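You operate a simulated robot arm through the tools that you are given. There is no shell and no other tool. Be economical: measure what you need, move in short steps, check, and stop when the job is done.

You run a simulated robot arm. Do the job below in one go: nothing can be reset, and whatever is moved stays where it is left.

TASK
Lift off the black support, wipe the grease under it, and seat it again.
Fine: the stove is cold and stays off; set the support down between the stove and the green cloth; use the green cloth and put it back. What is to be rubbed or washed off counts as gone when no trace of it is left.
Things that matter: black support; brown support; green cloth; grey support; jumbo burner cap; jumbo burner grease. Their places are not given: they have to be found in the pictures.

The check looks at the end state, three seconds after you hand in, the way a careful person would. Anything else that was tipped, shoved, dropped, spilled or broken makes it a failure. Flat cloth is picked up by pressing the open fingertips on it (5 to 10 N) and closing them slowly along it; thin cloth reads only 2 to 8 mm in the jaws.

THE ROBOT
A 7-joint arm with a two-finger parallel gripper, fixed in place. Base frame: the origin is at the foot of the arm, x ahead of it, y to its left, z up; the work surface is at about z = 85. Lengths are in cm, angles in degrees, forces in N, time in s.
With the tool pointing down near the work surface it reaches from about 44 to 92 cm from the base axis. Its first joint turns from -115.0 to 115.0 degrees. Payload 3.91 kg.
Tool frame: the origin (TCP) lies between the finger pads and is the grasp point; the fingertips stand 3 cm ahead of it; z points along the fingers, y is the line along which they close. The gripper opens to 11 cm. The fingers are 2 cm wide and 1 cm thick; the gripper's body (4.8 by 11.2 cm) begins 5.5 cm behind the TCP.
Orientation is told as [roll, pitch, yaw] about the base's x, y, z axes, in that order, counted from this pose: with the fingers straight down and closing along the base's y, the tool's x points along the base's -x, its y along +y and its z along -z.

THE INTERFACE
- The arm moves only by the tool move_arm. Its argument "steps" is a list of rows, each a list of 7 numbers: the shift along the base's x, y, z in cm, then the turn, a rotation vector about the base's x, y, z in degrees, then the closure, from 0 (fully open) to 1 (shut). In form: [[x, y, z, rx, ry, rz, jaw], ...]. A call has 1 to 8 rows; each row is the pose to reach, as a shift and turn from the pose commanded when the call began. Rows are played at 5 a second. More than 5 cm and 8.6 degrees between two rows, or a gripper value outside its range, and nothing of the call is played. A pose out of reach is approached as far as the arm can. The call stops where the force on the tool passes 90 N (or 10 N more than at its start, if that is more) or the arm is blocked; 0.2 s more then pass. Each finger travels about 15.3 cm/s and halts on what it meets, pressing with about 41 N; the grip force reading is that of the motor and also rises with nothing between the fingers. The clock runs only during rows and for 0.2 s after the last one: add rows that repeat a pose to give the fingers time. The reply holds the time, the measured pose of the TCP, the force on the tool along the base axes, the opening and the grip force, in the units named above and with some noise, with the torque about the TCP (base axes, N m) and any sound that the robot's microphone picked up.
- Cameras (640 x 400 px; columns grow to the right, rows downward): "scene" is fixed at [21.79, 50.12, 154.47]; the picture's right is [-0.80, -0.60, 0.00], its down [-0.33, 0.44, -0.84] and it looks along [0.50, -0.67, -0.55] (base axes); focal length 352 px, centre (320, 200). "wrist" rides on the gripper at [7.2, 1.7, -10.3] in the tool frame; the picture's right is [-0.23, 0.97, 0.00], its down [-0.76, -0.18, -0.62] and it looks along [-0.61, -0.14, 0.78] (tool axes); focal length 222 px, centre (320, 200).
- capture(camera): a new picture of that camera. It takes no simulated time.
- slide_trunk(by): slides the trunk up (or, below 0, down) by that many cm; the arm rides with it, the base frame stays. It gives what a move gives, with no picture.
- pixel_to_xyz(camera, pixels): there is no depth. For up to 12 entries [column, row, z] of the newest picture of that camera ("zoom" is the newest enlarged one), the place [x, y] in the base frame at which the ray of that pixel passes the height z, good to about 0.3 cm. It takes no simulated time.
- close_up(camera, box): a new picture of the part [left, top, right, bottom] of that camera's present view, enlarged. It takes no simulated time.
- finish_job(): hands the job in; it is judged then, once.

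Go step by step. Measure first, check grasps and placings, and put right what went wrong. The budget is 80 turns and 34 pictures, counting those below and the enlarged ones. Unless the task says otherwise, let go and move clear before handing in, and close with one line.

The tools are called after "Emit:" by a JSON object that holds its "fn" and its "kwargs". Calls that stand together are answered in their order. move_arm: Moves the arm, as the interface text tells. Its arguments: {"type":"object","properties":{"steps":{"type":"array","items":{"type":"array","items":{"type":"number"}}}},"required":["steps"]} The other tools are called the same way: slide_trunk (by) slides the trunk up or down; capture (camera) takes a picture; pixel_to_xyz (camera, pixels) gives the place at which the rays of pixels pass given heights; close_up (camera, box) takes an enlarged picture of a part of a camera's view; finish_job () hands the job in.

At the start:

```text
time: 0.0
tcp_pos: [60.09, -28.91, 117.68]
ee_rot: [0.1, 0.0, 0.0]
force: [0.5, -0.1, -0.3]
torque: [0.0, 0.0, 0.01]
grip_width: 11.01
grip_force: 0.1
trunk travel left (down, up): [-82.5, 16.5]
```

scene: 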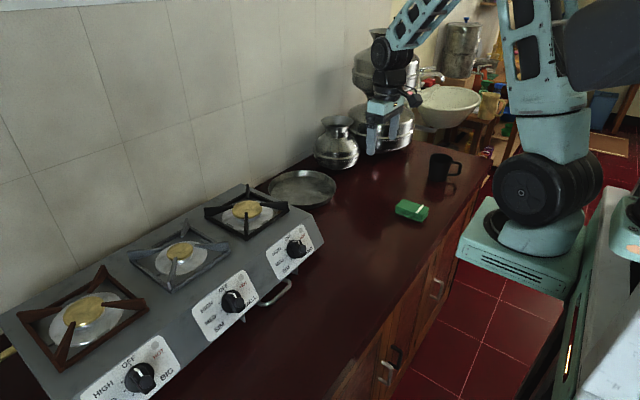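
wrist: 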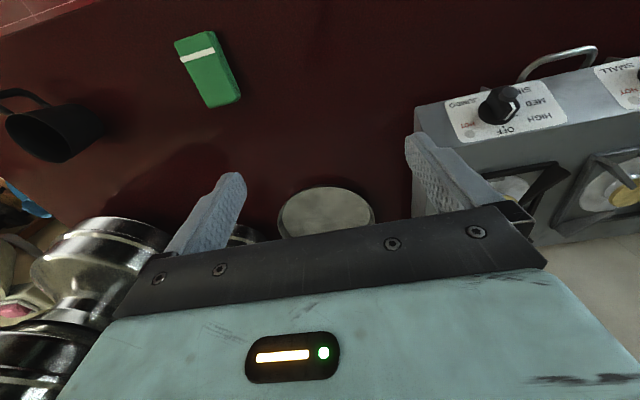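

The black support is near (246,212), the green cloth (folded) near (411,210). I'll enlarge both.

Emit:
{"fn": "close_up", "kwargs": {"camera": "scene", "box": [120, 160, 340, 297]}}

Emit:
{"fn": "close_up", "kwargs": {"camera": "scene", "box": [360, 180, 460, 242]}}

Emit:
{"fn": "pixel_to_xyz", "kwargs": {"camera": "scene", "pixels": [[411, 210, 86], [246, 209, 95], [205, 207, 97], [248, 184, 97], [289, 209, 97], [247, 239, 97], [325, 243, 85], [302, 188, 86], [410, 200, 87], [429, 208, 87], [417, 220, 87], [396, 208, 87]]}}

```text
2.91 times, centred on (230, 228) of scene
```

zoom: 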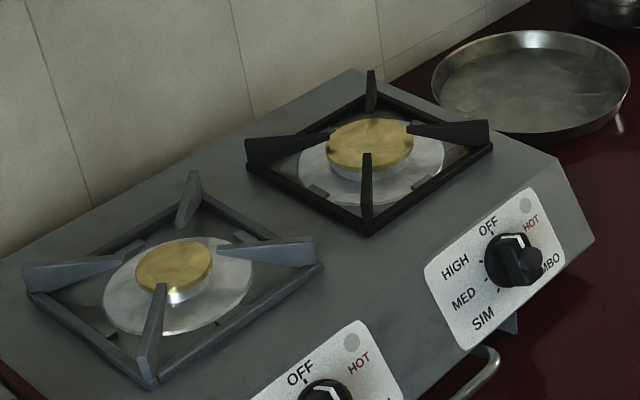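

```text
6.40 times, centred on (410, 211) of scene
```

zoom: 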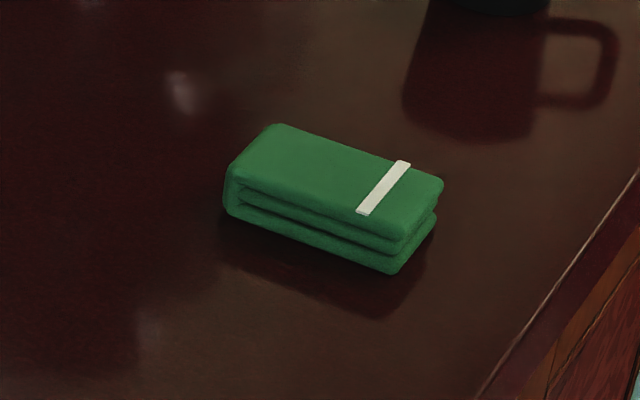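

```text
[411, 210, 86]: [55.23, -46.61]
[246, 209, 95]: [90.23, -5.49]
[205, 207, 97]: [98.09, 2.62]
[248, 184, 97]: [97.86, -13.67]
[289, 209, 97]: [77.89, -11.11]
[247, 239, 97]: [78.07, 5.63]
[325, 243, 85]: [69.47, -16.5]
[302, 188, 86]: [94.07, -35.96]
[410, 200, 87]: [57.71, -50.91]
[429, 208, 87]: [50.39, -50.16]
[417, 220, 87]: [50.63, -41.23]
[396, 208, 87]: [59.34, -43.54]
```

The support is about 90 cm out in x and the cloth is a thick folded pad. I'll move the wrist camera over the stove to triangulate heights.

Emit:
{"fn": "move_arm", "kwargs": {"steps": [[1.5, 4, 0, 0, 0, 0, 0], [3, 8, 0, 0, 0, 0, 0], [4.5, 12, 0, 0, 0, 0, 0], [6, 16, 0, 0, 0, 0, 0], [7.5, 20, 0, 0, 0, 0, 0], [8.5, 24, 0, 0, 0, 0, 0], [9, 26, 0, 0, 0, 0, 0], [9, 26, 0, 0, 0, 0, 0]]}}

Emit:
{"fn": "capture", "kwargs": {"camera": "wrist"}}

```text
time: 1.8
tcp_pos: [69.02, -3.03, 117.75]
ee_rot: [-0.1, 0.0, 0.0]
force: [-0.7, 0.0, 0.1]
torque: [-0.01, 0.01, -0.01]
grip_width: 11.0
grip_force: 0.1
trunk travel left (down, up): [-82.5, 16.5]
```

```text
29 pictures are left
```

wrist: 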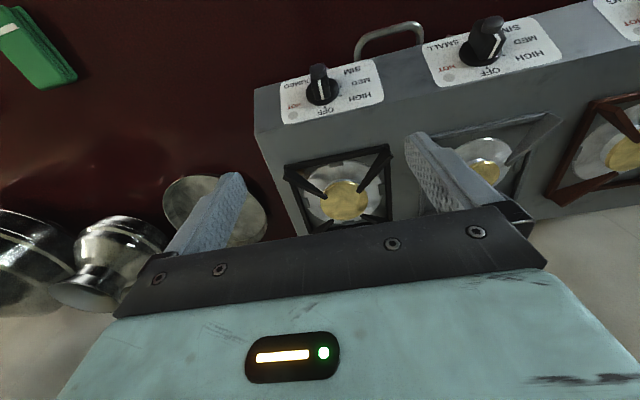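

Good view of the black support around (345,195). Enlarging for triangulation.

Emit:
{"fn": "close_up", "kwargs": {"camera": "wrist", "box": [250, 110, 430, 240]}}

Emit:
{"fn": "close_up", "kwargs": {"camera": "scene", "box": [190, 175, 310, 250]}}

```text
3.08 times, centred on (340, 175) of wrist
```

zoom: 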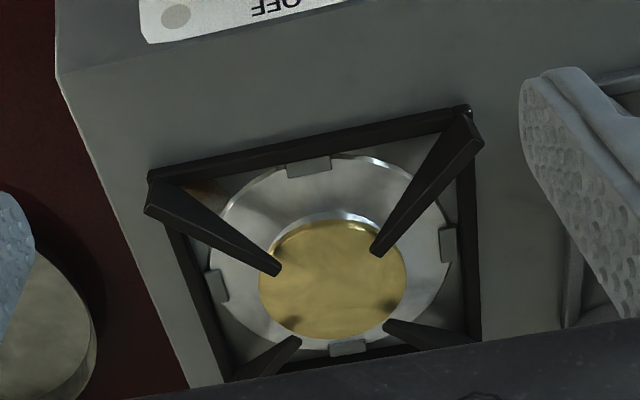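

```text
5.33 times, centred on (250, 212) of scene
```

zoom: 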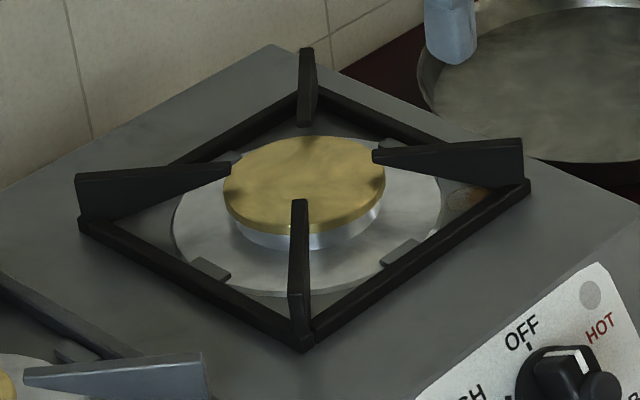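

I'll triangulate corners using both cameras (near-right frame corner: wrist (284.7,166.8), scene (289.4,209.7); near-left: wrist (388.6,145.1), scene (246.8,240.1)).

Emit:
{"fn": "pixel_to_xyz", "kwargs": {"camera": "wrist", "pixels": [[284.7, 166.8, 94], [284.7, 166.8, 98], [388.6, 145.1, 94], [388.6, 145.1, 98], [283.7, 178.2, 98], [283.7, 178.2, 102], [345, 201, 97], [345, 201, 100]]}}

Emit:
{"fn": "pixel_to_xyz", "kwargs": {"camera": "scene", "pixels": [[289.4, 209.7, 94], [289.4, 209.7, 98], [246.8, 240.1, 94], [246.8, 240.1, 98], [287.9, 201.3, 98], [287.9, 201.3, 102], [247.6, 208.6, 97], [247.6, 208.6, 100], [247.6, 191.9, 94], [205, 217.2, 94], [247.6, 191.9, 98], [205, 217.2, 98]]}}

```text
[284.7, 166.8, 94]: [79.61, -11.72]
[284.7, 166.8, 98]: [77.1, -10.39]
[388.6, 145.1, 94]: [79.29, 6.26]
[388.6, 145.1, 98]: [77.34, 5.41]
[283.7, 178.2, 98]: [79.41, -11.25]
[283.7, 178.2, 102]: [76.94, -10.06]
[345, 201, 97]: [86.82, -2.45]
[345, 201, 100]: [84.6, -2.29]
```

```text
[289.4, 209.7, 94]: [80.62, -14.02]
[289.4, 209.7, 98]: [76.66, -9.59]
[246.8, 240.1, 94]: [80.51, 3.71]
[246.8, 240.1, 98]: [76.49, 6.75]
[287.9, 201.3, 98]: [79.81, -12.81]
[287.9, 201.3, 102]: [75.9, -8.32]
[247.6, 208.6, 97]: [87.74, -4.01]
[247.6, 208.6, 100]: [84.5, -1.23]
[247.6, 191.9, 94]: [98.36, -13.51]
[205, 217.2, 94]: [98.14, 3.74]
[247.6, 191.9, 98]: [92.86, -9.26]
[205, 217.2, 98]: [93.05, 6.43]
```

Frame corners come out at x 77.7–94.2, y −10.6–5.8, frame top z≈97, plate tops z≈100, cap top ≈98.8. I'll turn 45° to straddle the near-right plate, staying above it, and also measure the free table area and stove edge.

Emit:
{"fn": "move_arm", "kwargs": {"steps": [[2, -0.5, 0, 0, 0, 8, 0.3], [4, -1, 0, 0, 0, 16, 0.6], [6, -1.5, -1, 0, 0, 24, 0.7], [8, -2, -3, 0, 0, 32, 0.73], [10, -3, -6, 0, 0, 40, 0.73], [12, -3.5, -9, 0, 0, 45, 0.73], [12.8, -3.6, -11, 0, 0, 45, 0.73], [12.8, -3.6, -11, 0, 0, 45, 0.73]]}}

Emit:
{"fn": "capture", "kwargs": {"camera": "wrist"}}

Emit:
{"fn": "close_up", "kwargs": {"camera": "scene", "box": [190, 165, 350, 265]}}

Emit:
{"fn": "pixel_to_xyz", "kwargs": {"camera": "scene", "pixels": [[326, 326, 197], [303, 207, 85], [335, 190, 85], [324, 240, 96], [280, 212.5, 96], [318, 204, 85], [396, 212, 85], [404, 202, 88], [250, 158, 96], [297, 330, 85]]}}

```text
time: 3.6
tcp_pos: [81.93, -6.64, 106.81]
ee_rot: [0.0, 0.1, 45.1]
force: [0.2, 0.2, 0.0]
torque: [-0.01, -0.01, 0.02]
grip_width: 2.96
grip_force: 0.1
trunk travel left (down, up): [-82.5, 16.5]
```

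```text
26 pictures are left
```

wrist: 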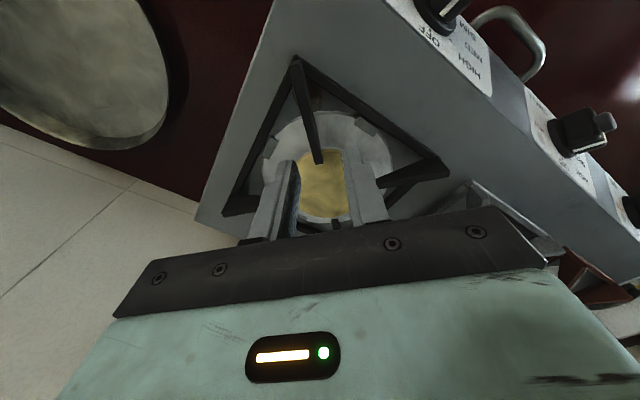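

```text
4.00 times, centred on (270, 215) of scene
```

zoom: 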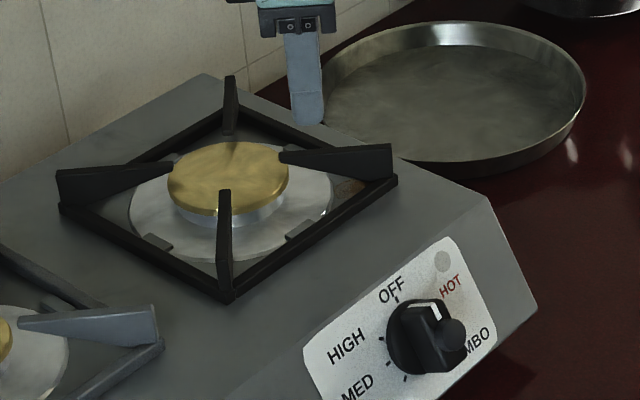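

```text
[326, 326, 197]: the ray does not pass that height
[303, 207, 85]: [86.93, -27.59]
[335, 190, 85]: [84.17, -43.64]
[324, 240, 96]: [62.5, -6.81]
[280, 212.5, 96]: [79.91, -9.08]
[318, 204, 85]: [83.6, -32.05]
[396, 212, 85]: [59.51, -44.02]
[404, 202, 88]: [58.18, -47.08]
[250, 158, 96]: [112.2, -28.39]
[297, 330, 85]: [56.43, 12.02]
```

The fingers straddle in line with the near-right plate (tip at (320,162)). Lowering partway, then check.

Emit:
{"fn": "move_arm", "kwargs": {"steps": [[-0.1, 0, -2, 0, 0, 0, 0.73], [-0.1, 0, -3.5, 0, 0, 0, 0.73], [-0.1, 0, -4.8, 0, 0, 0, 0.73], [-0.1, 0, -4.8, 0, 0, 0, 0.73]]}}

Emit:
{"fn": "close_up", "kwargs": {"camera": "wrist", "box": [220, 40, 460, 240]}}

Emit:
{"fn": "close_up", "kwargs": {"camera": "scene", "box": [190, 165, 310, 240]}}

```text
time: 4.6
tcp_pos: [81.7, -6.58, 101.95]
ee_rot: [0.0, 0.0, 44.9]
force: [-0.3, 1.0, -0.4]
torque: [0.03, -0.01, 0.0]
grip_width: 2.97
grip_force: 0.1
trunk travel left (down, up): [-82.5, 16.5]
```

```text
2.00 times, centred on (340, 140) of wrist
```

zoom: 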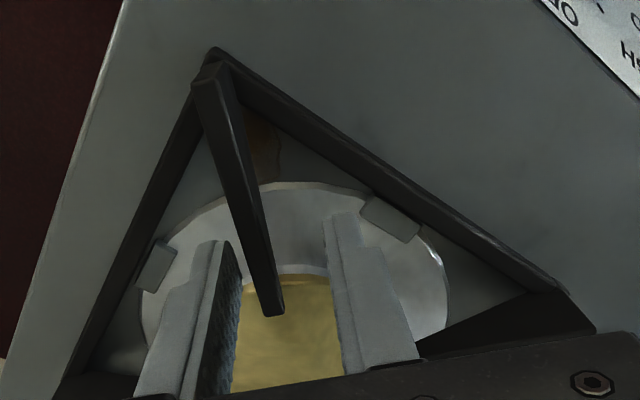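

```text
5.33 times, centred on (250, 202) of scene
```

zoom: 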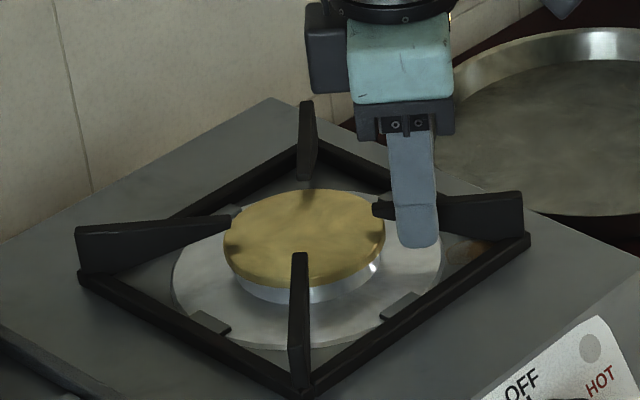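

Plate is between the fingers, clear of the cap. Lowering 2 cm and closing.

Emit:
{"fn": "move_arm", "kwargs": {"steps": [[0, 0, -1, 0, 0, 0, 0.73], [0, 0, -2.0, 0, 0, 0, 0.73], [0, 0, -2.0, 0, 0, 0, 0.8], [0, 0, -2.0, 0, 0, 0, 0.9], [0, 0, -2.0, 0, 0, 0, 1], [0, 0, -2.0, 0, 0, 0, 1]]}}

```text
time: 6.0
tcp_pos: [82.02, -6.83, 100.05]
ee_rot: [-0.1, -0.2, 44.8]
force: [27.3, -18.6, 1.0]
torque: [0.27, -0.46, -0.76]
grip_width: 0.78
grip_force: 40.9
trunk travel left (down, up): [-82.5, 16.5]
```

Grip 0.78 cm on the plate, with side load (27,−19) because I'm slightly off-centre; I'll relieve that and lift a little.

Emit:
{"fn": "move_arm", "kwargs": {"steps": [[0.35, -0.3, 0, 0, 0, 0, 1], [0.35, -0.3, 0.4, 0, 0, 0, 1], [0.35, -0.3, 0.8, 0, 0, 0, 1], [0.35, -0.3, 1.2, 0, 0, 0, 1], [0.35, -0.3, 1.5, 0, 0, 0, 1], [0.35, -0.3, 1.5, 0, 0, 0, 1]]}}

Emit:
{"fn": "close_up", "kwargs": {"camera": "scene", "box": [190, 165, 310, 240]}}

```text
time: 7.4
tcp_pos: [82.08, -6.82, 101.41]
ee_rot: [0.1, 0.0, 45.0]
force: [-0.2, -0.2, -3.5]
torque: [-0.16, 0.17, 0.0]
grip_width: 0.78
grip_force: 40.6
trunk travel left (down, up): [-82.5, 16.5]
```

```text
5.33 times, centred on (250, 202) of scene
```

zoom: 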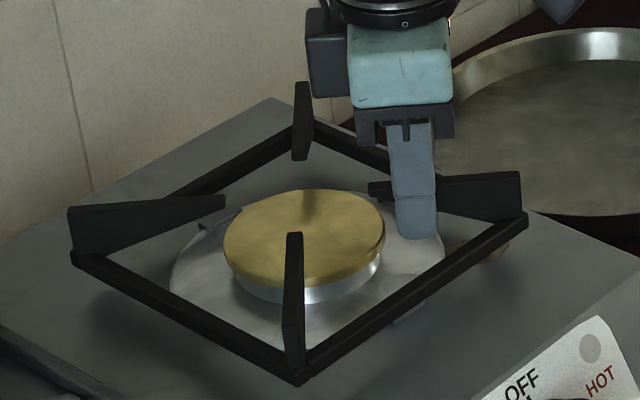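

Lifted level, 3.5 N, no slip; seated TCP was about (82.05,−6.82,100.05). Raise and carry to the free table area at centre ≈(66,−28).

Emit:
{"fn": "move_arm", "kwargs": {"steps": [[0, 0, 1.5, 0, 0, 0, 1], [0, 0, 3.5, 0, 0, 0, 1], [0, 0, 5.5, 0, 0, 0, 1], [-1, -1.5, 7, 0, 0, 0, 1], [-3.5, -4.5, 7, 0, 0, 0, 1], [-6, -7.5, 7, 0, 0, 0, 1], [-8.5, -10.5, 7, 0, 0, 0, 1], [-10, -12.8, 7, 0, 0, 0, 1]]}}

Emit:
{"fn": "move_arm", "kwargs": {"steps": [[-2.5, -3, 0, 0, 0, 0, 1], [-5, -6.5, 0, 0, 0, 0, 1], [-7.5, -9.7, -1, 0, 0, 0, 1], [-9.5, -12.3, -3, 0, 0, 0, 1], [-10, -12.8, -6, 0, 0, 0, 1], [-10, -12.8, -9, 0, 0, 0, 1], [-10, -12.8, -12, 0, 0, 0, 1], [-10, -12.8, -12, 0, 0, 0, 1]]}}

Emit:
{"fn": "capture", "kwargs": {"camera": "scene"}}

```text
time: 9.2
tcp_pos: [72.12, -19.76, 108.38]
ee_rot: [-0.1, 0.0, 45.1]
force: [0.8, -0.1, -3.7]
torque: [-0.2, 0.14, 0.04]
grip_width: 0.79
grip_force: 40.6
trunk travel left (down, up): [-82.5, 16.5]
```

```text
time: 11.0
tcp_pos: [62.26, -32.5, 96.42]
ee_rot: [-0.1, -0.1, 45.0]
force: [-0.8, 0.3, -3.8]
torque: [-0.14, 0.17, -0.02]
grip_width: 0.79
grip_force: 40.8
trunk travel left (down, up): [-82.5, 16.5]
```

```text
21 pictures are left
```

scene: 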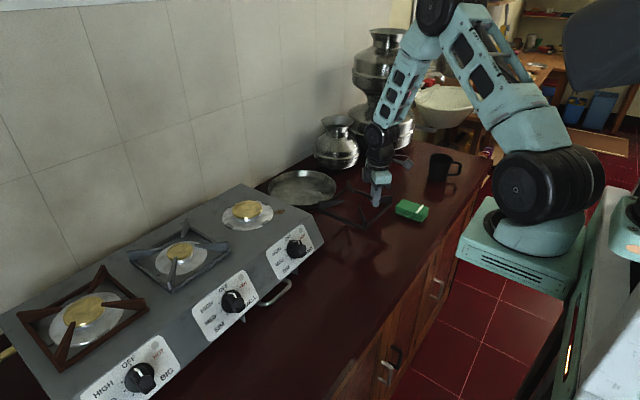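

Clear above the table; lowering toward contact expected near TCP z≈89.

Emit:
{"fn": "move_arm", "kwargs": {"steps": [[0, 0, -2.5, 0, 0, 0, 1], [0, 0, -5, 0, 0, 0, 1], [0, 0, -6.2, 0, 0, 0, 1], [0, 0, -6.8, 0, 0, 0, 1], [0, 0, -6.8, 0, 0, 0, 1]]}}

Emit:
{"fn": "close_up", "kwargs": {"camera": "scene", "box": [290, 150, 450, 250]}}

```text
time: 12.2
tcp_pos: [62.1, -32.49, 89.66]
ee_rot: [0.0, 0.1, 45.0]
force: [-0.7, -0.3, -2.7]
torque: [-0.15, 0.19, -0.02]
grip_width: 0.78
grip_force: 40.6
trunk travel left (down, up): [-82.5, 16.5]
```

```text
4.00 times, centred on (370, 200) of scene
```

zoom: 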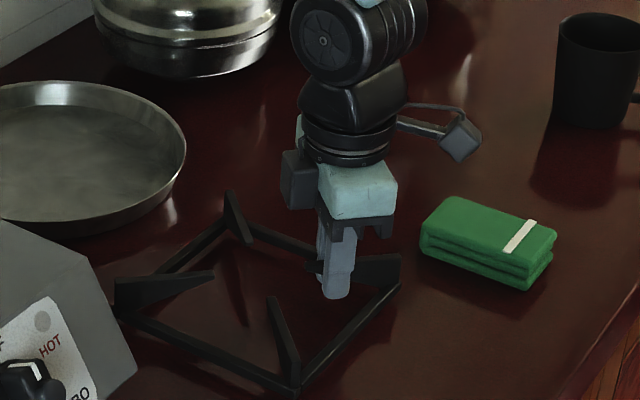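

Still hanging (−2.7 N) just above the table; continue down in small steps.

Emit:
{"fn": "move_arm", "kwargs": {"steps": [[0, 0, -0.3, 0, 0, 0, 1], [0, 0, -0.5, 0, 0, 0, 1], [0, 0, -0.7, 0, 0, 0, 1], [0, 0, -0.7, 0, 0, 0, 1]]}}

```text
time: 13.2
tcp_pos: [62.1, -32.33, 88.93]
ee_rot: [0.0, 0.0, 45.0]
force: [0.1, 0.3, -4.6]
torque: [-0.16, 0.19, 0.01]
grip_width: 0.8
grip_force: 41.3
trunk travel left (down, up): [-82.5, 16.5]
```

Emit:
{"fn": "move_arm", "kwargs": {"steps": [[0, 0, -0.2, 0, 0, 0, 1], [0, 0, -0.4, 0, 0, 0, 1], [0, 0, -0.5, 0, 0, 0, 1], [0, 0, -0.5, 0, 0, 0, 1]]}}

```text
time: 14.2
tcp_pos: [62.04, -32.47, 88.51]
ee_rot: [-0.1, 0.0, 45.1]
force: [-0.1, -0.5, 30.9]
torque: [0.09, 0.14, 0.16]
grip_width: 0.79
grip_force: 41.1
trunk travel left (down, up): [-82.5, 16.5]
```

Contact (31 N) at TCP z 88.5. Release and rise.

Emit:
{"fn": "move_arm", "kwargs": {"steps": [[0, 0, 0.2, 0, 0, 0, 1], [0, 0, 0.2, 0, 0, 0, 0.73], [0, 0, 0.2, 0, 0, 0, 0.73], [0, 0, 2.5, 0, 0, 0, 0.73], [0, 0, 6, 0, 0, 0, 0.73], [0, 0, 10, 0, 0, 0, 0.73]]}}

Emit:
{"fn": "move_arm", "kwargs": {"steps": [[-3, -2, 3, 0, 0, -8, 0.6], [-6, -4, 5, 0, 0, -16, 0.5], [-9, -6, 5, 0, 0, -24, 0.4], [-12, -7, 5, 0, 0, -32, 0.4], [-15, -8, 5, 0, 0, -40, 0.4], [-16, -9, 5, 0, 0, -45, 0.4], [-16, -9, 5, 0, 0, -45, 0.4]]}}

Emit:
{"fn": "capture", "kwargs": {"camera": "wrist"}}

Emit:
{"fn": "capture", "kwargs": {"camera": "scene"}}

```text
time: 15.6
tcp_pos: [62.15, -32.53, 98.54]
ee_rot: [0.1, 0.0, 45.0]
force: [-0.4, -0.8, 0.7]
torque: [-0.03, 0.05, 0.05]
grip_width: 2.97
grip_force: 0.0
trunk travel left (down, up): [-82.5, 16.5]
```

```text
time: 17.2
tcp_pos: [45.99, -41.48, 103.47]
ee_rot: [0.0, 0.1, 0.0]
force: [0.4, -0.3, -0.3]
torque: [0.0, -0.03, -0.01]
grip_width: 6.58
grip_force: 0.2
trunk travel left (down, up): [-82.5, 16.5]
```

```text
19 pictures are left
```

wrist: 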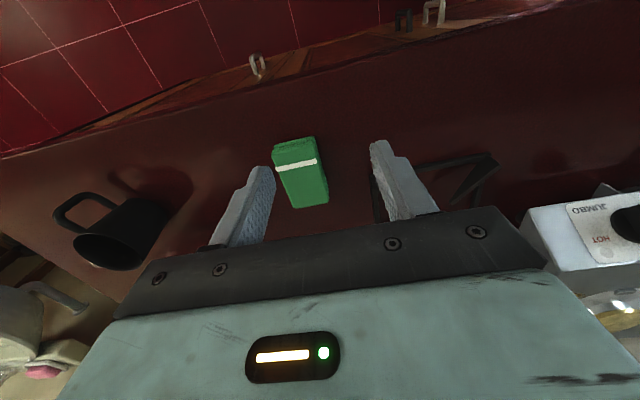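

```text
18 pictures are left
```

scene: 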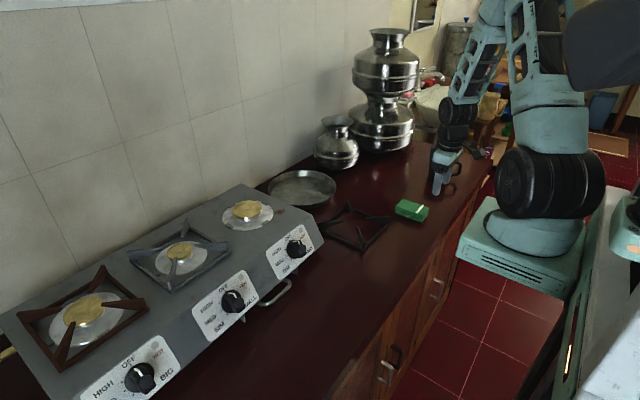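

Support is on the table between stove and cloth. Now look closely at the cloth and the grease.

Emit:
{"fn": "close_up", "kwargs": {"camera": "scene", "box": [200, 180, 320, 255]}}

Emit:
{"fn": "close_up", "kwargs": {"camera": "wrist", "box": [240, 110, 400, 230]}}

Emit:
{"fn": "pixel_to_xyz", "kwargs": {"camera": "wrist", "pixels": [[274, 153, 88], [315, 146, 88], [292, 208, 88], [328, 203, 88], [274, 153, 87], [315, 146, 87], [292, 208, 87], [328, 203, 87]]}}

Emit:
{"fn": "pixel_to_xyz", "kwargs": {"camera": "scene", "pixels": [[403.5, 199.5, 87], [403.5, 199.5, 88], [429.5, 208, 87], [429.5, 208, 88], [396, 206, 87], [396, 206, 88], [422, 218.5, 87], [422, 218.5, 88], [396, 212.5, 85], [421, 223, 85]]}}

```text
5.33 times, centred on (260, 218) of scene
```

zoom: 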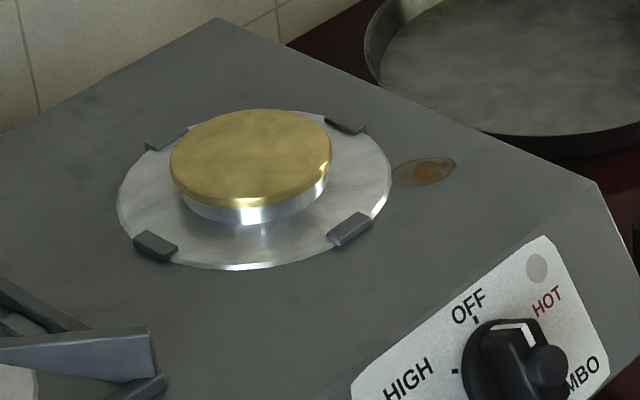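

```text
3.33 times, centred on (320, 170) of wrist
```

zoom: 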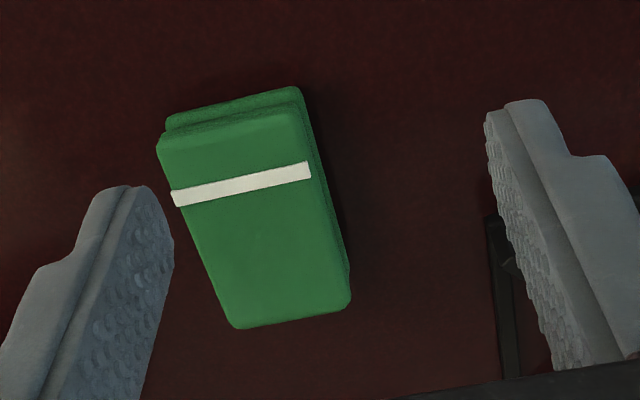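

```text
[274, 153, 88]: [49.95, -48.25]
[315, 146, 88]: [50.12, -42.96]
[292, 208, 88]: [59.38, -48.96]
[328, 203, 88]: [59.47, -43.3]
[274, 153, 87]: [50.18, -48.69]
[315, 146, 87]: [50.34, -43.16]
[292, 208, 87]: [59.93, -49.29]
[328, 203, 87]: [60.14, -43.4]
```

```text
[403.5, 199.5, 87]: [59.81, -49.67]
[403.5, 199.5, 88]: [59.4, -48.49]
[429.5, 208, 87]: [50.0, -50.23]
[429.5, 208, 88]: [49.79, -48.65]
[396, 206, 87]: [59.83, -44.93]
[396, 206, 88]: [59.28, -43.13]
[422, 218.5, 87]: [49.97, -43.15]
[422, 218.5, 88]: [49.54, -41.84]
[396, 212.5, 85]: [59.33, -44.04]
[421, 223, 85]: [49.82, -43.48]
```

Cloth pad spans x 50–59.5, y −48.5…−43.1, top ≈87.8; grease is at scene ≈(279.7,212.3). I'll move over the cloth and measure the grease.

Emit:
{"fn": "move_arm", "kwargs": {"steps": [[3, -1.5, 0, 0, 0, 0, 0.2], [6, -3, 0, 0, 0, 0, 0.2], [8.8, -4.3, -2, 0, 0, 0, 0.2], [8.8, -4.3, -6, 0, 0, 0, 0.2], [8.8, -4.3, -10, 0, 0, 0, 0.2], [8.8, -4.3, -10, 0, 0, 0, 0.2]]}}

Emit:
{"fn": "capture", "kwargs": {"camera": "wrist"}}

Emit:
{"fn": "pixel_to_xyz", "kwargs": {"camera": "scene", "pixels": [[273.7, 212.3, 96.5], [285.7, 211, 96.5], [279.7, 215.1, 96.5], [279.7, 209.6, 96.5], [265.6, 222.7, 97], [264.7, 203.4, 97], [312, 214.1, 96.5], [248, 227, 96.5], [274, 216, 96.5]]}}

```text
time: 18.6
tcp_pos: [54.89, -45.78, 93.45]
ee_rot: [0.0, 0.0, -0.1]
force: [-0.5, -0.3, 0.6]
torque: [-0.02, -0.04, 0.03]
grip_width: 8.8
grip_force: 0.1
trunk travel left (down, up): [-82.5, 16.5]
```

```text
15 pictures are left
```

wrist: 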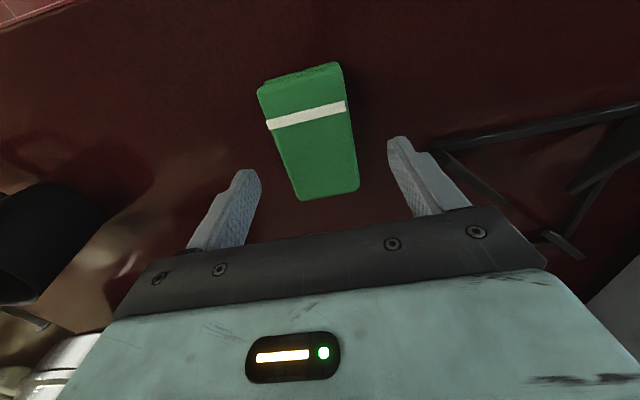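

```text
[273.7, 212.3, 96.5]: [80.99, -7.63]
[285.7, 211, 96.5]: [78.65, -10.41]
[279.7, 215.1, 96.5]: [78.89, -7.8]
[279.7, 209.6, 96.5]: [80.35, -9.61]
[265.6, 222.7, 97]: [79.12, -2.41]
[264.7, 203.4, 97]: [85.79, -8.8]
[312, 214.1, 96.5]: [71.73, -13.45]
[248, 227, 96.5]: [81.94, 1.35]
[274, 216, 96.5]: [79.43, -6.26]
```

Grease: centre ≈(79.7,−8.9), 3.7 cm radially by 2.3 cm. Cloth lies within the jaws; check its centre once before lowering.

Emit:
{"fn": "pixel_to_xyz", "kwargs": {"camera": "wrist", "pixels": [[301, 199, 87.8], [359, 188, 87.8], [260, 93, 87.8], [342, 76, 87.8]]}}

Emit:
{"fn": "move_arm", "kwargs": {"steps": [[0, 0, -1, 0, 0, 0, 0.2], [0, 0, -2.5, 0, 0, 0, 0.2], [0, 0, -3.5, 0, 0, 0, 0.2], [0, 0, -4.2, 0, 0, 0, 0.2], [0, 0, -4.2, 0, 0, 0, 0.2]]}}

```text
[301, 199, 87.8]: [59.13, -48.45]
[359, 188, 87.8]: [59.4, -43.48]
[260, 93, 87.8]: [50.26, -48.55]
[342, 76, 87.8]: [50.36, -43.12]
```

```text
time: 19.8
tcp_pos: [54.86, -45.73, 89.25]
ee_rot: [0.1, 0.0, 0.0]
force: [-0.1, 0.5, 0.0]
torque: [-0.02, -0.02, -0.04]
grip_width: 8.84
grip_force: 0.0
trunk travel left (down, up): [-82.5, 16.5]
```

Centred to 0.2 cm. Close slowly on the pad.

Emit:
{"fn": "move_arm", "kwargs": {"steps": [[0, -0.15, 0, 0, 0, 0, 0.35], [0, -0.15, 0, 0, 0, 0, 0.45], [0, -0.15, 0, 0, 0, 0, 0.52], [0, -0.15, 0, 0, 0, 0, 0.58], [0, -0.15, 0, 0, 0, 0, 0.65], [0, -0.15, 0, 0, 0, 0, 0.65]]}}

```text
time: 21.2
tcp_pos: [54.9, -45.8, 89.2]
ee_rot: [0.0, 0.0, 0.0]
force: [-0.2, -0.3, 1.2]
torque: [-0.08, -0.01, 0.04]
grip_width: 5.89
grip_force: 40.6
trunk travel left (down, up): [-82.5, 16.5]
```

Held at 5.89 cm with 40.6 N. Lift and check.

Emit:
{"fn": "move_arm", "kwargs": {"steps": [[0, 0, 0.5, 0, 0, 0, 0.75], [0, 0, 2, 0, 0, 0, 0.75], [0, 0, 5, 0, 0, 0, 0.75], [0, 0, 8.5, 0, 0, 0, 0.75], [0, 0, 12, 0, 0, 0, 0.75], [0, 0, 15, 0, 0, 0, 0.75], [0, 0, 15, 0, 0, 0, 0.75]]}}

Emit:
{"fn": "capture", "kwargs": {"camera": "wrist"}}

```text
time: 22.8
tcp_pos: [54.9, -45.89, 104.27]
ee_rot: [-0.1, 0.1, -0.1]
force: [0.3, -1.4, -0.3]
torque: [-0.01, -0.01, 0.01]
grip_width: 5.88
grip_force: 41.5
trunk travel left (down, up): [-82.5, 16.5]
```

```text
14 pictures are left
```

wrist: 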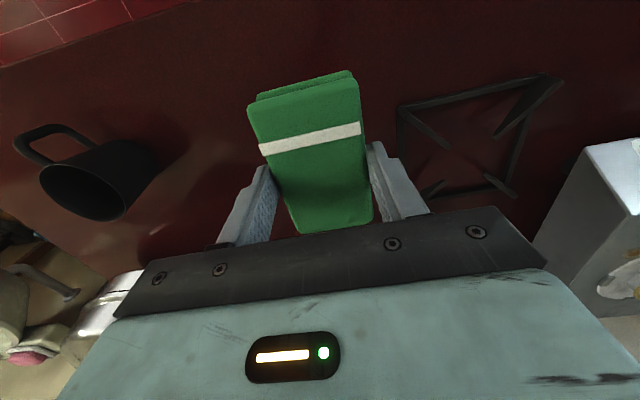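

Pad is securely held. Carry it to the grease at yaw 45°, high.

Emit:
{"fn": "move_arm", "kwargs": {"steps": [[1, 1.5, 2, 0, 0, 6, 0.75], [3, 5, 4, 0, 0, 13, 0.75], [5.5, 8.5, 5, 0, 0, 20, 0.75], [8, 12, 5, 0, 0, 27, 0.75], [10, 15.5, 5, 0, 0, 34, 0.75], [12, 19, 5, 0, 0, 40, 0.75], [14, 22, 5, 0, 0, 45, 0.75], [14, 22, 5, 0, 0, 45, 0.75]]}}

Emit:
{"fn": "move_arm", "kwargs": {"steps": [[2.5, 4, 0, 0, 0, 0, 0.75], [5, 8, 0, 0, 0, 0, 0.75], [7.5, 11.5, -1, 0, 0, 0, 0.75], [9.2, 13.8, -3, 0, 0, 0, 0.75], [9.2, 13.8, -5, 0, 0, 0, 0.75], [9.2, 13.8, -6.5, 0, 0, 0, 0.75], [9.2, 13.8, -6.5, 0, 0, 0, 0.75]]}}

Emit:
{"fn": "close_up", "kwargs": {"camera": "scene", "box": [200, 165, 344, 255]}}

```text
time: 24.6
tcp_pos: [69.02, -23.78, 109.44]
ee_rot: [0.0, 0.0, 45.1]
force: [-0.5, 0.2, 0.5]
torque: [-0.03, -0.01, 0.03]
grip_width: 5.88
grip_force: 41.2
trunk travel left (down, up): [-82.5, 16.5]
```

```text
time: 26.2
tcp_pos: [78.12, -10.01, 102.68]
ee_rot: [0.1, 0.0, 45.1]
force: [0.0, -0.4, -0.6]
torque: [0.0, 0.0, -0.02]
grip_width: 5.89
grip_force: 40.9
trunk travel left (down, up): [-82.5, 16.5]
```

```text
4.44 times, centred on (272, 210) of scene
```

zoom: 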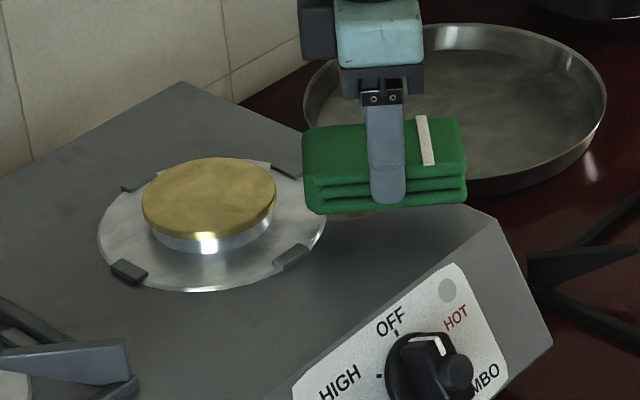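

Pad above the grease. Lower to light contact (expected TCP ≈100.7).

Emit:
{"fn": "move_arm", "kwargs": {"steps": [[0, 0, -1, 0, 0, 0, 0.75], [0, 0, -1.6, 0, 0, 0, 0.75], [0, 0, -1.9, 0, 0, 0, 0.75], [0, 0, -1.9, 0, 0, 0, 0.75]]}}

```text
time: 27.2
tcp_pos: [78.13, -10.11, 100.8]
ee_rot: [0.1, 0.1, 45.0]
force: [0.7, -0.3, -1.1]
torque: [-0.01, 0.01, -0.02]
grip_width: 5.89
grip_force: 41.3
trunk travel left (down, up): [-82.5, 16.5]
```

Emit:
{"fn": "move_arm", "kwargs": {"steps": [[0, 0, -0.2, 0, 0, 0, 0.75], [0, 0, -0.4, 0, 0, 0, 0.75], [0, 0, -0.4, 0, 0, 0, 0.75]]}}

```text
time: 28.0
tcp_pos: [78.09, -10.0, 100.39]
ee_rot: [0.0, 0.0, 45.0]
force: [0.0, -0.7, -0.2]
torque: [0.01, -0.01, 0.01]
grip_width: 5.91
grip_force: 40.6
trunk travel left (down, up): [-82.5, 16.5]
```

Emit:
{"fn": "move_arm", "kwargs": {"steps": [[0, 0, -0.15, 0, 0, 0, 0.75], [0, 0, -0.3, 0, 0, 0, 0.75], [0, 0, -0.3, 0, 0, 0, 0.75]]}}

```text
time: 28.8
tcp_pos: [78.17, -10.01, 100.38]
ee_rot: [-0.2, -0.3, 45.0]
force: [-3.7, 0.2, 28.5]
torque: [-0.17, 0.3, -0.01]
grip_width: 5.87
grip_force: 41.1
trunk travel left (down, up): [-82.5, 16.5]
```

Contact at z≈100.38 with 28 N. Ease to ~15–20 N and rub back and forth.

Emit:
{"fn": "move_arm", "kwargs": {"steps": [[0, 0, 0.1, 0, 0, 0, 0.75], [0.7, -0.7, 0.1, 0, 0, 0, 0.75], [0, 0, 0.1, 0, 0, 0, 0.75], [-0.7, 0.7, 0.1, 0, 0, 0, 0.75], [0, 0, 0.1, 0, 0, 0, 0.75], [-1, -1, 0.1, 0, 0, 0, 0.75], [0.3, 0.3, 0.1, 0, 0, 0, 0.75], [-1, -1, 0.1, 0, 0, 0, 0.75]]}}

Emit:
{"fn": "move_arm", "kwargs": {"steps": [[0.7, 0.7, 0, 0, 0, 0, 0.75], [1.3, 1.3, 0, 0, 0, 0, 0.75], [0.6, 2.0, 0, 0, 0, 0, 0.75], [2.0, 0.6, 0, 0, 0, 0, 0.75], [0.6, 2.0, 0, 0, 0, 0, 0.75], [1.3, 1.3, 0, 0, 0, 0, 0.75], [0, 0, 0, 0, 0, 0, 0.75], [1, 1, 0, 0, 0, 0, 0.75]]}}

```text
time: 30.6
tcp_pos: [77.24, -10.96, 100.35]
ee_rot: [-0.1, -0.2, 45.0]
force: [4.6, 4.9, 23.9]
torque: [0.16, -0.12, 0.0]
grip_width: 5.91
grip_force: 40.9
trunk travel left (down, up): [-82.5, 16.5]
```

```text
time: 32.4
tcp_pos: [77.88, -10.15, 100.38]
ee_rot: [0.1, 0.1, 44.9]
force: [-7.3, -3.5, 18.1]
torque: [0.17, -0.25, 0.06]
grip_width: 5.91
grip_force: 40.5
trunk travel left (down, up): [-82.5, 16.5]
```

Rubbing at ~20 N went smoothly with the grip intact. Lift and pull aside to inspect.

Emit:
{"fn": "move_arm", "kwargs": {"steps": [[0, 0, 2, 0, 0, 0, 0.75], [0, 0, 5, 0, 0, 0, 0.75], [-3, -3, 7, 0, 0, 0, 0.75], [-6, -6, 8, 0, 0, 0, 0.75], [-7, -9, 8, 0, 0, 0, 0.75], [-7, -9, 8, 0, 0, 0, 0.75]]}}

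Emit:
{"fn": "close_up", "kwargs": {"camera": "scene", "box": [230, 185, 326, 245]}}

```text
time: 33.8
tcp_pos: [71.04, -19.09, 108.26]
ee_rot: [0.0, -0.1, 45.0]
force: [0.1, -0.4, -1.1]
torque: [0.01, 0.04, 0.02]
grip_width: 5.91
grip_force: 40.8
trunk travel left (down, up): [-82.5, 16.5]
```

```text
6.67 times, centred on (278, 215) of scene
```

zoom: 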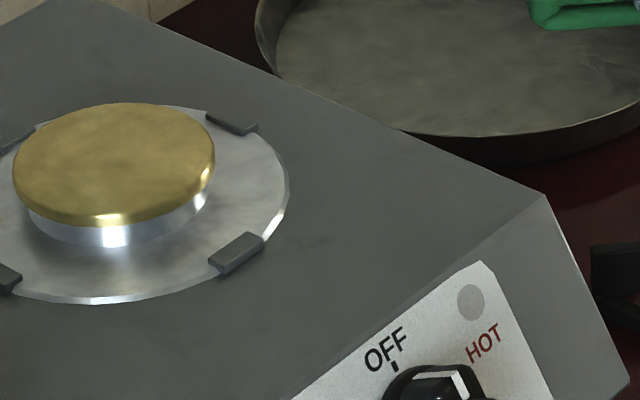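

Grease spot is gone with no trace visible. Return the cloth to its place (TCP 54.9,−45.85, yaw 0).

Emit:
{"fn": "move_arm", "kwargs": {"steps": [[-2, -3.5, 0, 0, 0, -7, 0.75], [-4.2, -7, 0, 0, 0, -14, 0.75], [-6.4, -10.5, 0, 0, 0, -21, 0.75], [-8.6, -14, 0, 0, 0, -28, 0.75], [-10.8, -18, 0, 0, 0, -35, 0.75], [-13, -22, 0, 0, 0, -40, 0.75], [-15, -25, -2, 0, 0, -45, 0.75], [-16.1, -26.75, -4, 0, 0, -45, 0.75]]}}

Emit:
{"fn": "move_arm", "kwargs": {"steps": [[0, 0, -4, 0, 0, 0, 0.75], [0, 0, -8, 0, 0, 0, 0.75], [0, 0, -11, 0, 0, 0, 0.75], [0, 0, -13, 0, 0, 0, 0.75], [0, 0, -13.8, 0, 0, 0, 0.75], [0, 0, -13.8, 0, 0, 0, 0.75]]}}

```text
time: 35.6
tcp_pos: [55.12, -45.83, 104.29]
ee_rot: [-0.1, -0.1, 0.1]
force: [-0.3, 0.7, -1.0]
torque: [-0.02, 0.03, 0.01]
grip_width: 5.9
grip_force: 40.5
trunk travel left (down, up): [-82.5, 16.5]
```

```text
time: 37.0
tcp_pos: [54.95, -45.74, 90.46]
ee_rot: [0.0, 0.0, 0.0]
force: [0.2, -0.1, -1.6]
torque: [-0.01, -0.01, 0.02]
grip_width: 5.89
grip_force: 41.0
trunk travel left (down, up): [-82.5, 16.5]
```

Emit:
{"fn": "move_arm", "kwargs": {"steps": [[0, 0, -0.5, 0, 0, 0, 0.75], [0, 0, -0.9, 0, 0, 0, 0.75], [0, 0, -1.2, 0, 0, 0, 0.75], [0, 0, -1.35, 0, 0, 0, 0.75], [0, 0, -1.35, 0, 0, 0, 0.75]]}}

```text
time: 38.2
tcp_pos: [54.84, -45.78, 89.2]
ee_rot: [0.1, 0.0, 0.0]
force: [-0.3, 0.9, 6.9]
torque: [0.05, 0.12, -0.06]
grip_width: 5.9
grip_force: 40.6
trunk travel left (down, up): [-82.5, 16.5]
```

Light contact (7 N) at the original height. Open gently, rise, and move on toward the support at yaw 45°.

Emit:
{"fn": "move_arm", "kwargs": {"steps": [[0, 0, 0, 0, 0, 0, 0.42], [0, 0, 0, 0, 0, 0, 0.3], [0, 0, 0, 0, 0, 0, 0.2], [0, 0, 2, 0, 0, 0, 0.2], [0, 0, 5, 0, 0, 0, 0.2], [0, 0, 9, 0, 0, 0, 0.2], [0, 0, 11, 0, 0, 0, 0.3]]}}

Emit:
{"fn": "move_arm", "kwargs": {"steps": [[1, 2, 0, 0, 0, 8, 0.4], [2, 4, 0, 0, 0, 16, 0.5], [3, 6, 0, 0, 0, 24, 0.6], [4, 8, 0, 0, 0, 32, 0.7], [5.5, 10.5, 0, 0, 0, 40, 0.73], [7.2, 13.35, 0, 0, 0, 45, 0.73], [7.2, 13.35, -3.5, 0, 0, 45, 0.73], [7.2, 13.35, -3.5, 0, 0, 45, 0.73]]}}

Emit:
{"fn": "close_up", "kwargs": {"camera": "wrist", "box": [200, 20, 480, 240]}}

Emit:
{"fn": "close_up", "kwargs": {"camera": "scene", "box": [300, 155, 460, 255]}}

```text
time: 39.8
tcp_pos: [55.0, -45.69, 100.31]
ee_rot: [0.0, 0.0, 0.1]
force: [-0.4, 0.1, -0.2]
torque: [0.02, 0.02, 0.01]
grip_width: 7.7
grip_force: 0.0
trunk travel left (down, up): [-82.5, 16.5]
```

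```text
time: 41.6
tcp_pos: [62.27, -32.52, 96.49]
ee_rot: [0.0, 0.0, 45.0]
force: [-0.4, -0.1, -1.0]
torque: [-0.01, 0.0, -0.01]
grip_width: 2.96
grip_force: 0.1
trunk travel left (down, up): [-82.5, 16.5]
```

```text
1.82 times, centred on (340, 130) of wrist
```

zoom: 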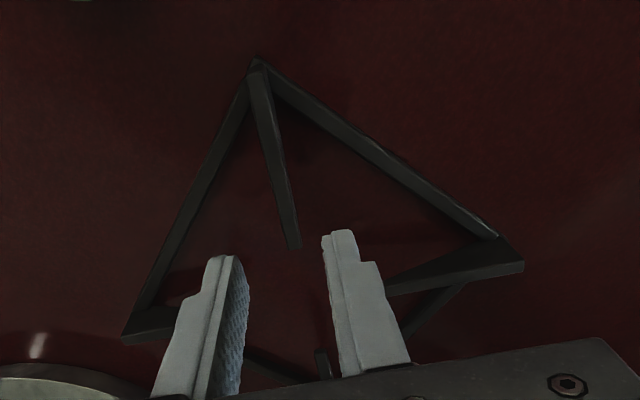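

```text
4.00 times, centred on (380, 205) of scene
```

zoom: 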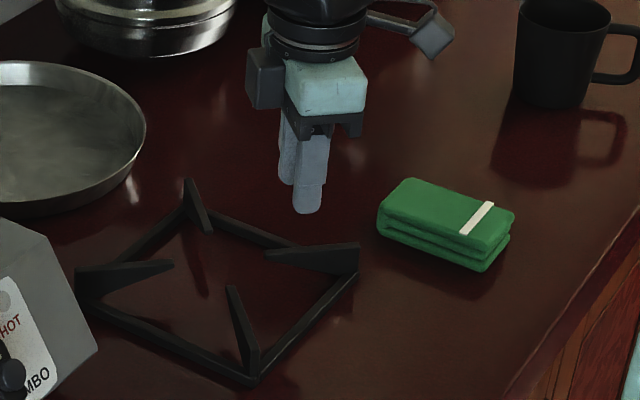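

Cloth is back in place; the support hasn't moved. Lower and regrip at the same spot.

Emit:
{"fn": "move_arm", "kwargs": {"steps": [[-0.1, 0, -2.5, 0, 0, 0, 0.73], [-0.1, 0, -5, 0, 0, 0, 0.73], [-0.1, 0, -7, 0, 0, 0, 0.73], [-0.1, 0, -7.85, 0, 0, 0, 0.73], [-0.1, 0, -7.85, 0, 0, 0, 0.82], [-0.1, 0, -7.85, 0, 0, 0, 0.9], [-0.1, 0, -7.85, 0, 0, 0, 1], [-0.1, 0, -7.85, 0, 0, 0, 1]]}}

```text
time: 43.4
tcp_pos: [62.06, -32.54, 88.7]
ee_rot: [0.0, 0.0, 45.0]
force: [0.7, 0.9, -0.1]
torque: [0.02, -0.01, 0.03]
grip_width: 0.76
grip_force: 41.0
trunk travel left (down, up): [-82.5, 16.5]
```

Regripped, 0.76 cm. Lift and carry back.

Emit:
{"fn": "move_arm", "kwargs": {"steps": [[0, 0, 1, 0, 0, 0, 1], [0, 0, 3.5, 0, 0, 0, 1], [0, 0, 7, 0, 0, 0, 1], [0, 0, 10.5, 0, 0, 0, 1], [0, 0, 14, 0, 0, 0, 1], [0, 0, 17, 0, 0, 0, 1], [0, 0, 19.7, 0, 0, 0, 1], [0, 0, 19.7, 0, 0, 0, 1]]}}

Emit:
{"fn": "move_arm", "kwargs": {"steps": [[2.5, 3.2, 0, 0, 0, 0, 1], [5, 6.4, 0, 0, 0, 0, 1], [7.5, 9.6, 0, 0, 0, 0, 1], [10, 12.8, 0, 0, 0, 0, 1], [12.5, 16, 0, 0, 0, 0, 1], [15, 19.2, 0, 0, 0, 0, 1], [17.5, 22.4, 0, 0, 0, 0, 1], [19.5, 25.2, 0, 0, 0, 0, 1]]}}

Emit:
{"fn": "move_arm", "kwargs": {"steps": [[0.5, 0.5, 0, 0, 0, 0, 1], [0.5, 0.5, -2, 0, 0, 0, 1], [0.5, 0.5, -4, 0, 0, 0, 1], [0.5, 0.5, -5.5, 0, 0, 0, 1], [0.5, 0.5, -6.3, 0, 0, 0, 1], [0.5, 0.5, -6.3, 0, 0, 0, 1]]}}

Emit:
{"fn": "close_up", "kwargs": {"camera": "scene", "box": [190, 165, 310, 240]}}

```text
time: 45.2
tcp_pos: [62.0, -32.54, 108.41]
ee_rot: [0.0, 0.0, 45.0]
force: [0.1, -0.2, -3.5]
torque: [-0.15, 0.17, -0.01]
grip_width: 0.77
grip_force: 40.6
trunk travel left (down, up): [-82.5, 16.5]
```

```text
time: 47.0
tcp_pos: [81.52, -7.39, 108.48]
ee_rot: [0.1, -0.1, 45.0]
force: [-0.2, 0.5, -4.7]
torque: [-0.12, 0.14, 0.03]
grip_width: 0.78
grip_force: 40.9
trunk travel left (down, up): [-82.5, 16.5]
```

```text
time: 48.4
tcp_pos: [82.11, -6.7, 102.05]
ee_rot: [0.0, 0.0, 45.0]
force: [0.1, -0.1, -3.7]
torque: [-0.19, 0.16, 0.04]
grip_width: 0.79
grip_force: 40.8
trunk travel left (down, up): [-82.5, 16.5]
```

```text
5.33 times, centred on (250, 202) of scene
```

zoom: 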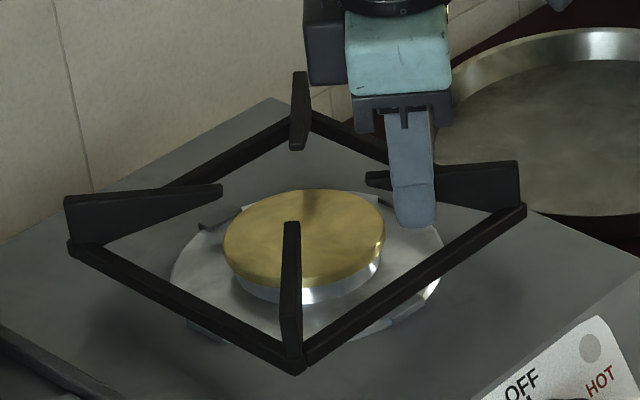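

Support is aligned above its seat (frame surrounds the four lugs in projection). Lower slowly, watching force.

Emit:
{"fn": "move_arm", "kwargs": {"steps": [[0, -0.08, -0.5, 0, 0, 0, 1], [0, -0.08, -0.9, 0, 0, 0, 1], [0, -0.08, -1.2, 0, 0, 0, 1], [0, -0.08, -1.4, 0, 0, 0, 1], [0, -0.08, -1.4, 0, 0, 0, 1]]}}

```text
time: 49.6
tcp_pos: [82.13, -6.91, 100.78]
ee_rot: [0.0, 0.0, 45.0]
force: [0.0, -0.4, -2.6]
torque: [-0.2, 0.17, -0.04]
grip_width: 0.8
grip_force: 40.9
trunk travel left (down, up): [-82.5, 16.5]
```

Emit:
{"fn": "move_arm", "kwargs": {"steps": [[0, 0, -0.2, 0, 0, 0, 1], [0, 0, -0.4, 0, 0, 0, 1], [0, 0, -0.55, 0, 0, 0, 1], [0, 0, -0.55, 0, 0, 0, 1]]}}

Emit:
{"fn": "close_up", "kwargs": {"camera": "scene", "box": [190, 165, 310, 240]}}

```text
time: 50.6
tcp_pos: [82.1, -6.84, 100.3]
ee_rot: [0.0, -0.1, 45.0]
force: [-4.7, 1.2, 12.1]
torque: [-0.6, -0.19, -0.08]
grip_width: 0.8
grip_force: 40.9
trunk travel left (down, up): [-82.5, 16.5]
```

```text
5.33 times, centred on (250, 202) of scene
```

zoom: 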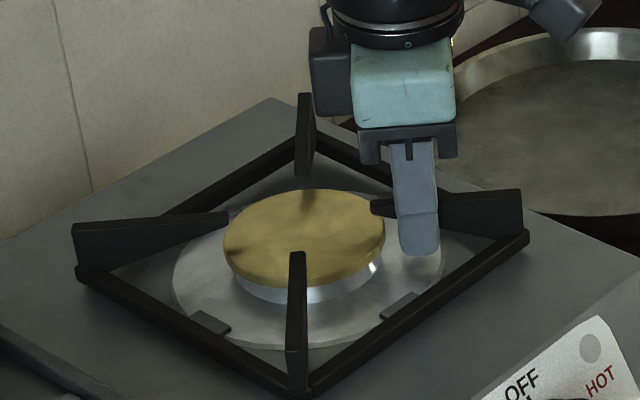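

Back corner reads ~8 px high and the torque places contact near the right lug (84.5,−9.7): the right bar is riding on it. Lift slightly, shift −y 0.25 and lower again.

Emit:
{"fn": "move_arm", "kwargs": {"steps": [[0, 0, 0.35, 0, 0, 0, 1], [0, -0.25, 0.35, 0, 0, 0, 1], [0, -0.25, 0.1, 0, 0, 0, 1], [0, -0.25, 0, 0, 0, 0, 1], [0, -0.25, -0.1, 0, 0, 0, 1], [0, -0.25, -0.1, 0, 0, 0, 1]]}}

```text
time: 52.0
tcp_pos: [82.14, -7.07, 100.09]
ee_rot: [0.0, -0.1, 44.9]
force: [-0.6, 0.7, -3.4]
torque: [-0.18, 0.17, 0.0]
grip_width: 0.79
grip_force: 40.5
trunk travel left (down, up): [-82.5, 16.5]
```

No contact now at 100.09, so it cleared the lug. Continue.

Emit:
{"fn": "move_arm", "kwargs": {"steps": [[0, 0, -0.1, 0, 0, 0, 1], [0, 0, -0.2, 0, 0, 0, 1], [0, 0, -0.25, 0, 0, 0, 1], [0, 0, -0.25, 0, 0, 0, 1]]}}

Emit:
{"fn": "close_up", "kwargs": {"camera": "scene", "box": [190, 165, 310, 240]}}

```text
time: 53.0
tcp_pos: [82.04, -7.11, 99.97]
ee_rot: [0.0, 0.0, 45.1]
force: [0.5, -1.1, 9.8]
torque: [-0.16, 0.19, 0.0]
grip_width: 0.77
grip_force: 40.8
trunk travel left (down, up): [-82.5, 16.5]
```

```text
5.33 times, centred on (250, 202) of scene
```

zoom: 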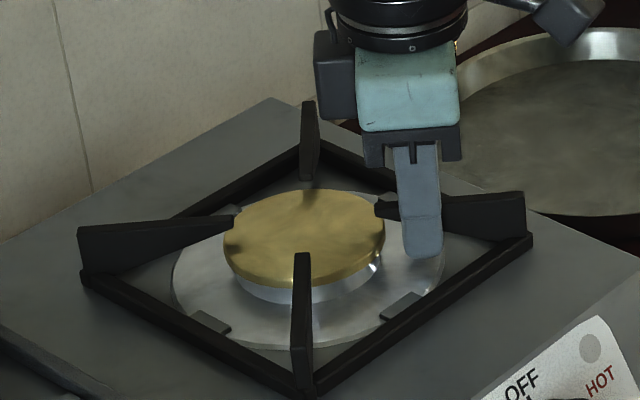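

All four corners now match the original heights (back 101, left 227, right 193, front 254), level and evenly seated. Release and rise.

Emit:
{"fn": "move_arm", "kwargs": {"steps": [[0, 0, 0.1, 0, 0, 0, 1], [0, 0, 0.1, 0, 0, 0, 0.85], [0, 0, 0.1, 0, 0, 0, 0.75], [0, 0, 0.1, 0, 0, 0, 0.75], [0, 0, 2, 0, 0, 0, 0.75], [0, 0, 5, 0, 0, 0, 0.75], [0, 0, 9, 0, 0, 0, 0.75]]}}

Emit:
{"fn": "move_arm", "kwargs": {"steps": [[-3, -1, 2, 0, 0, -8, 0.7], [-6, -2, 4, 0, 0, -16, 0.6], [-9, -3, 6, 0, 0, -24, 0.5], [-11, -5, 8, 0, 0, -32, 0.4], [-12, -8, 8, 0, 0, -40, 0.3], [-13, -11, 8, 0, 0, -45, 0.2], [-13, -11, 8, 0, 0, -45, 0.2]]}}

Emit:
{"fn": "close_up", "kwargs": {"camera": "scene", "box": [190, 165, 310, 240]}}

Emit:
{"fn": "capture", "kwargs": {"camera": "scene"}}

Emit:
{"fn": "capture", "kwargs": {"camera": "wrist"}}

```text
time: 54.6
tcp_pos: [81.93, -7.18, 108.88]
ee_rot: [0.1, -0.1, 45.0]
force: [0.9, 0.3, 0.5]
torque: [0.02, 0.06, 0.0]
grip_width: 2.77
grip_force: 0.0
trunk travel left (down, up): [-82.5, 16.5]
```

```text
time: 56.2
tcp_pos: [69.0, -18.2, 116.9]
ee_rot: [0.0, 0.1, -0.1]
force: [-0.1, -0.5, 0.4]
torque: [-0.02, -0.02, -0.01]
grip_width: 8.8
grip_force: 0.0
trunk travel left (down, up): [-82.5, 16.5]
```

```text
5.33 times, centred on (250, 202) of scene
```

zoom: 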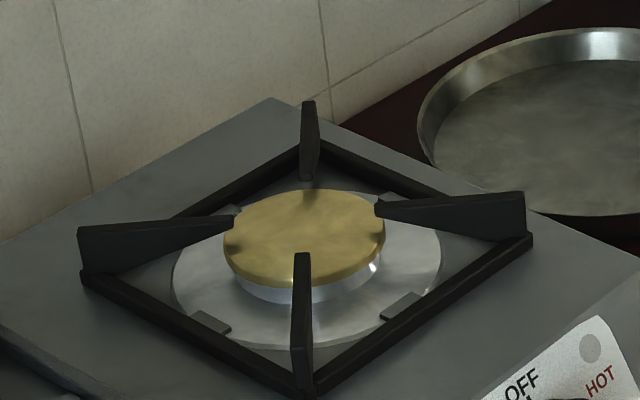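

```text
5 pictures are left
```

scene: 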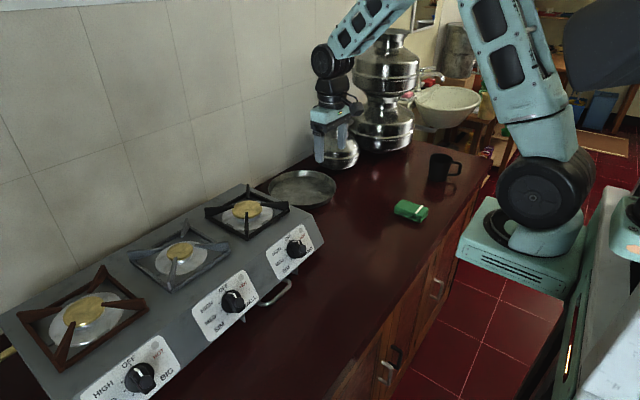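

```text
4 pictures are left
```

wrist: 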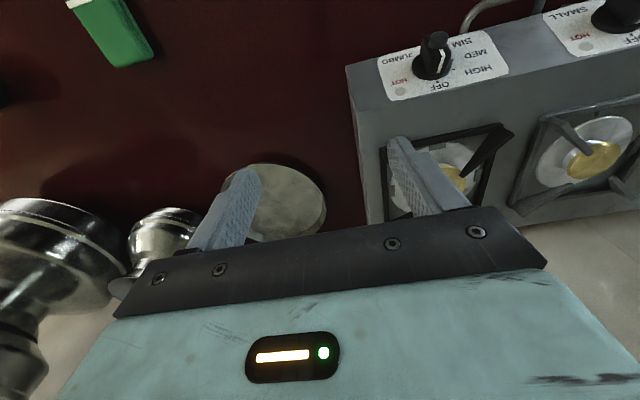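

The support is level around the four lugs, the spot inside the near-right corner (scene zoom ≈(470,235)) is clean, the cloth is back at (411,210), and nothing else has moved. The gripper is open and clear, so I'm handing in.

Emit:
{"fn": "finish_job", "kwargs": {}}

```text
The job is handed in.
```

The black support is back on its seat, the grease under it is wiped off with no visible trace, and the green cloth is back where it was.
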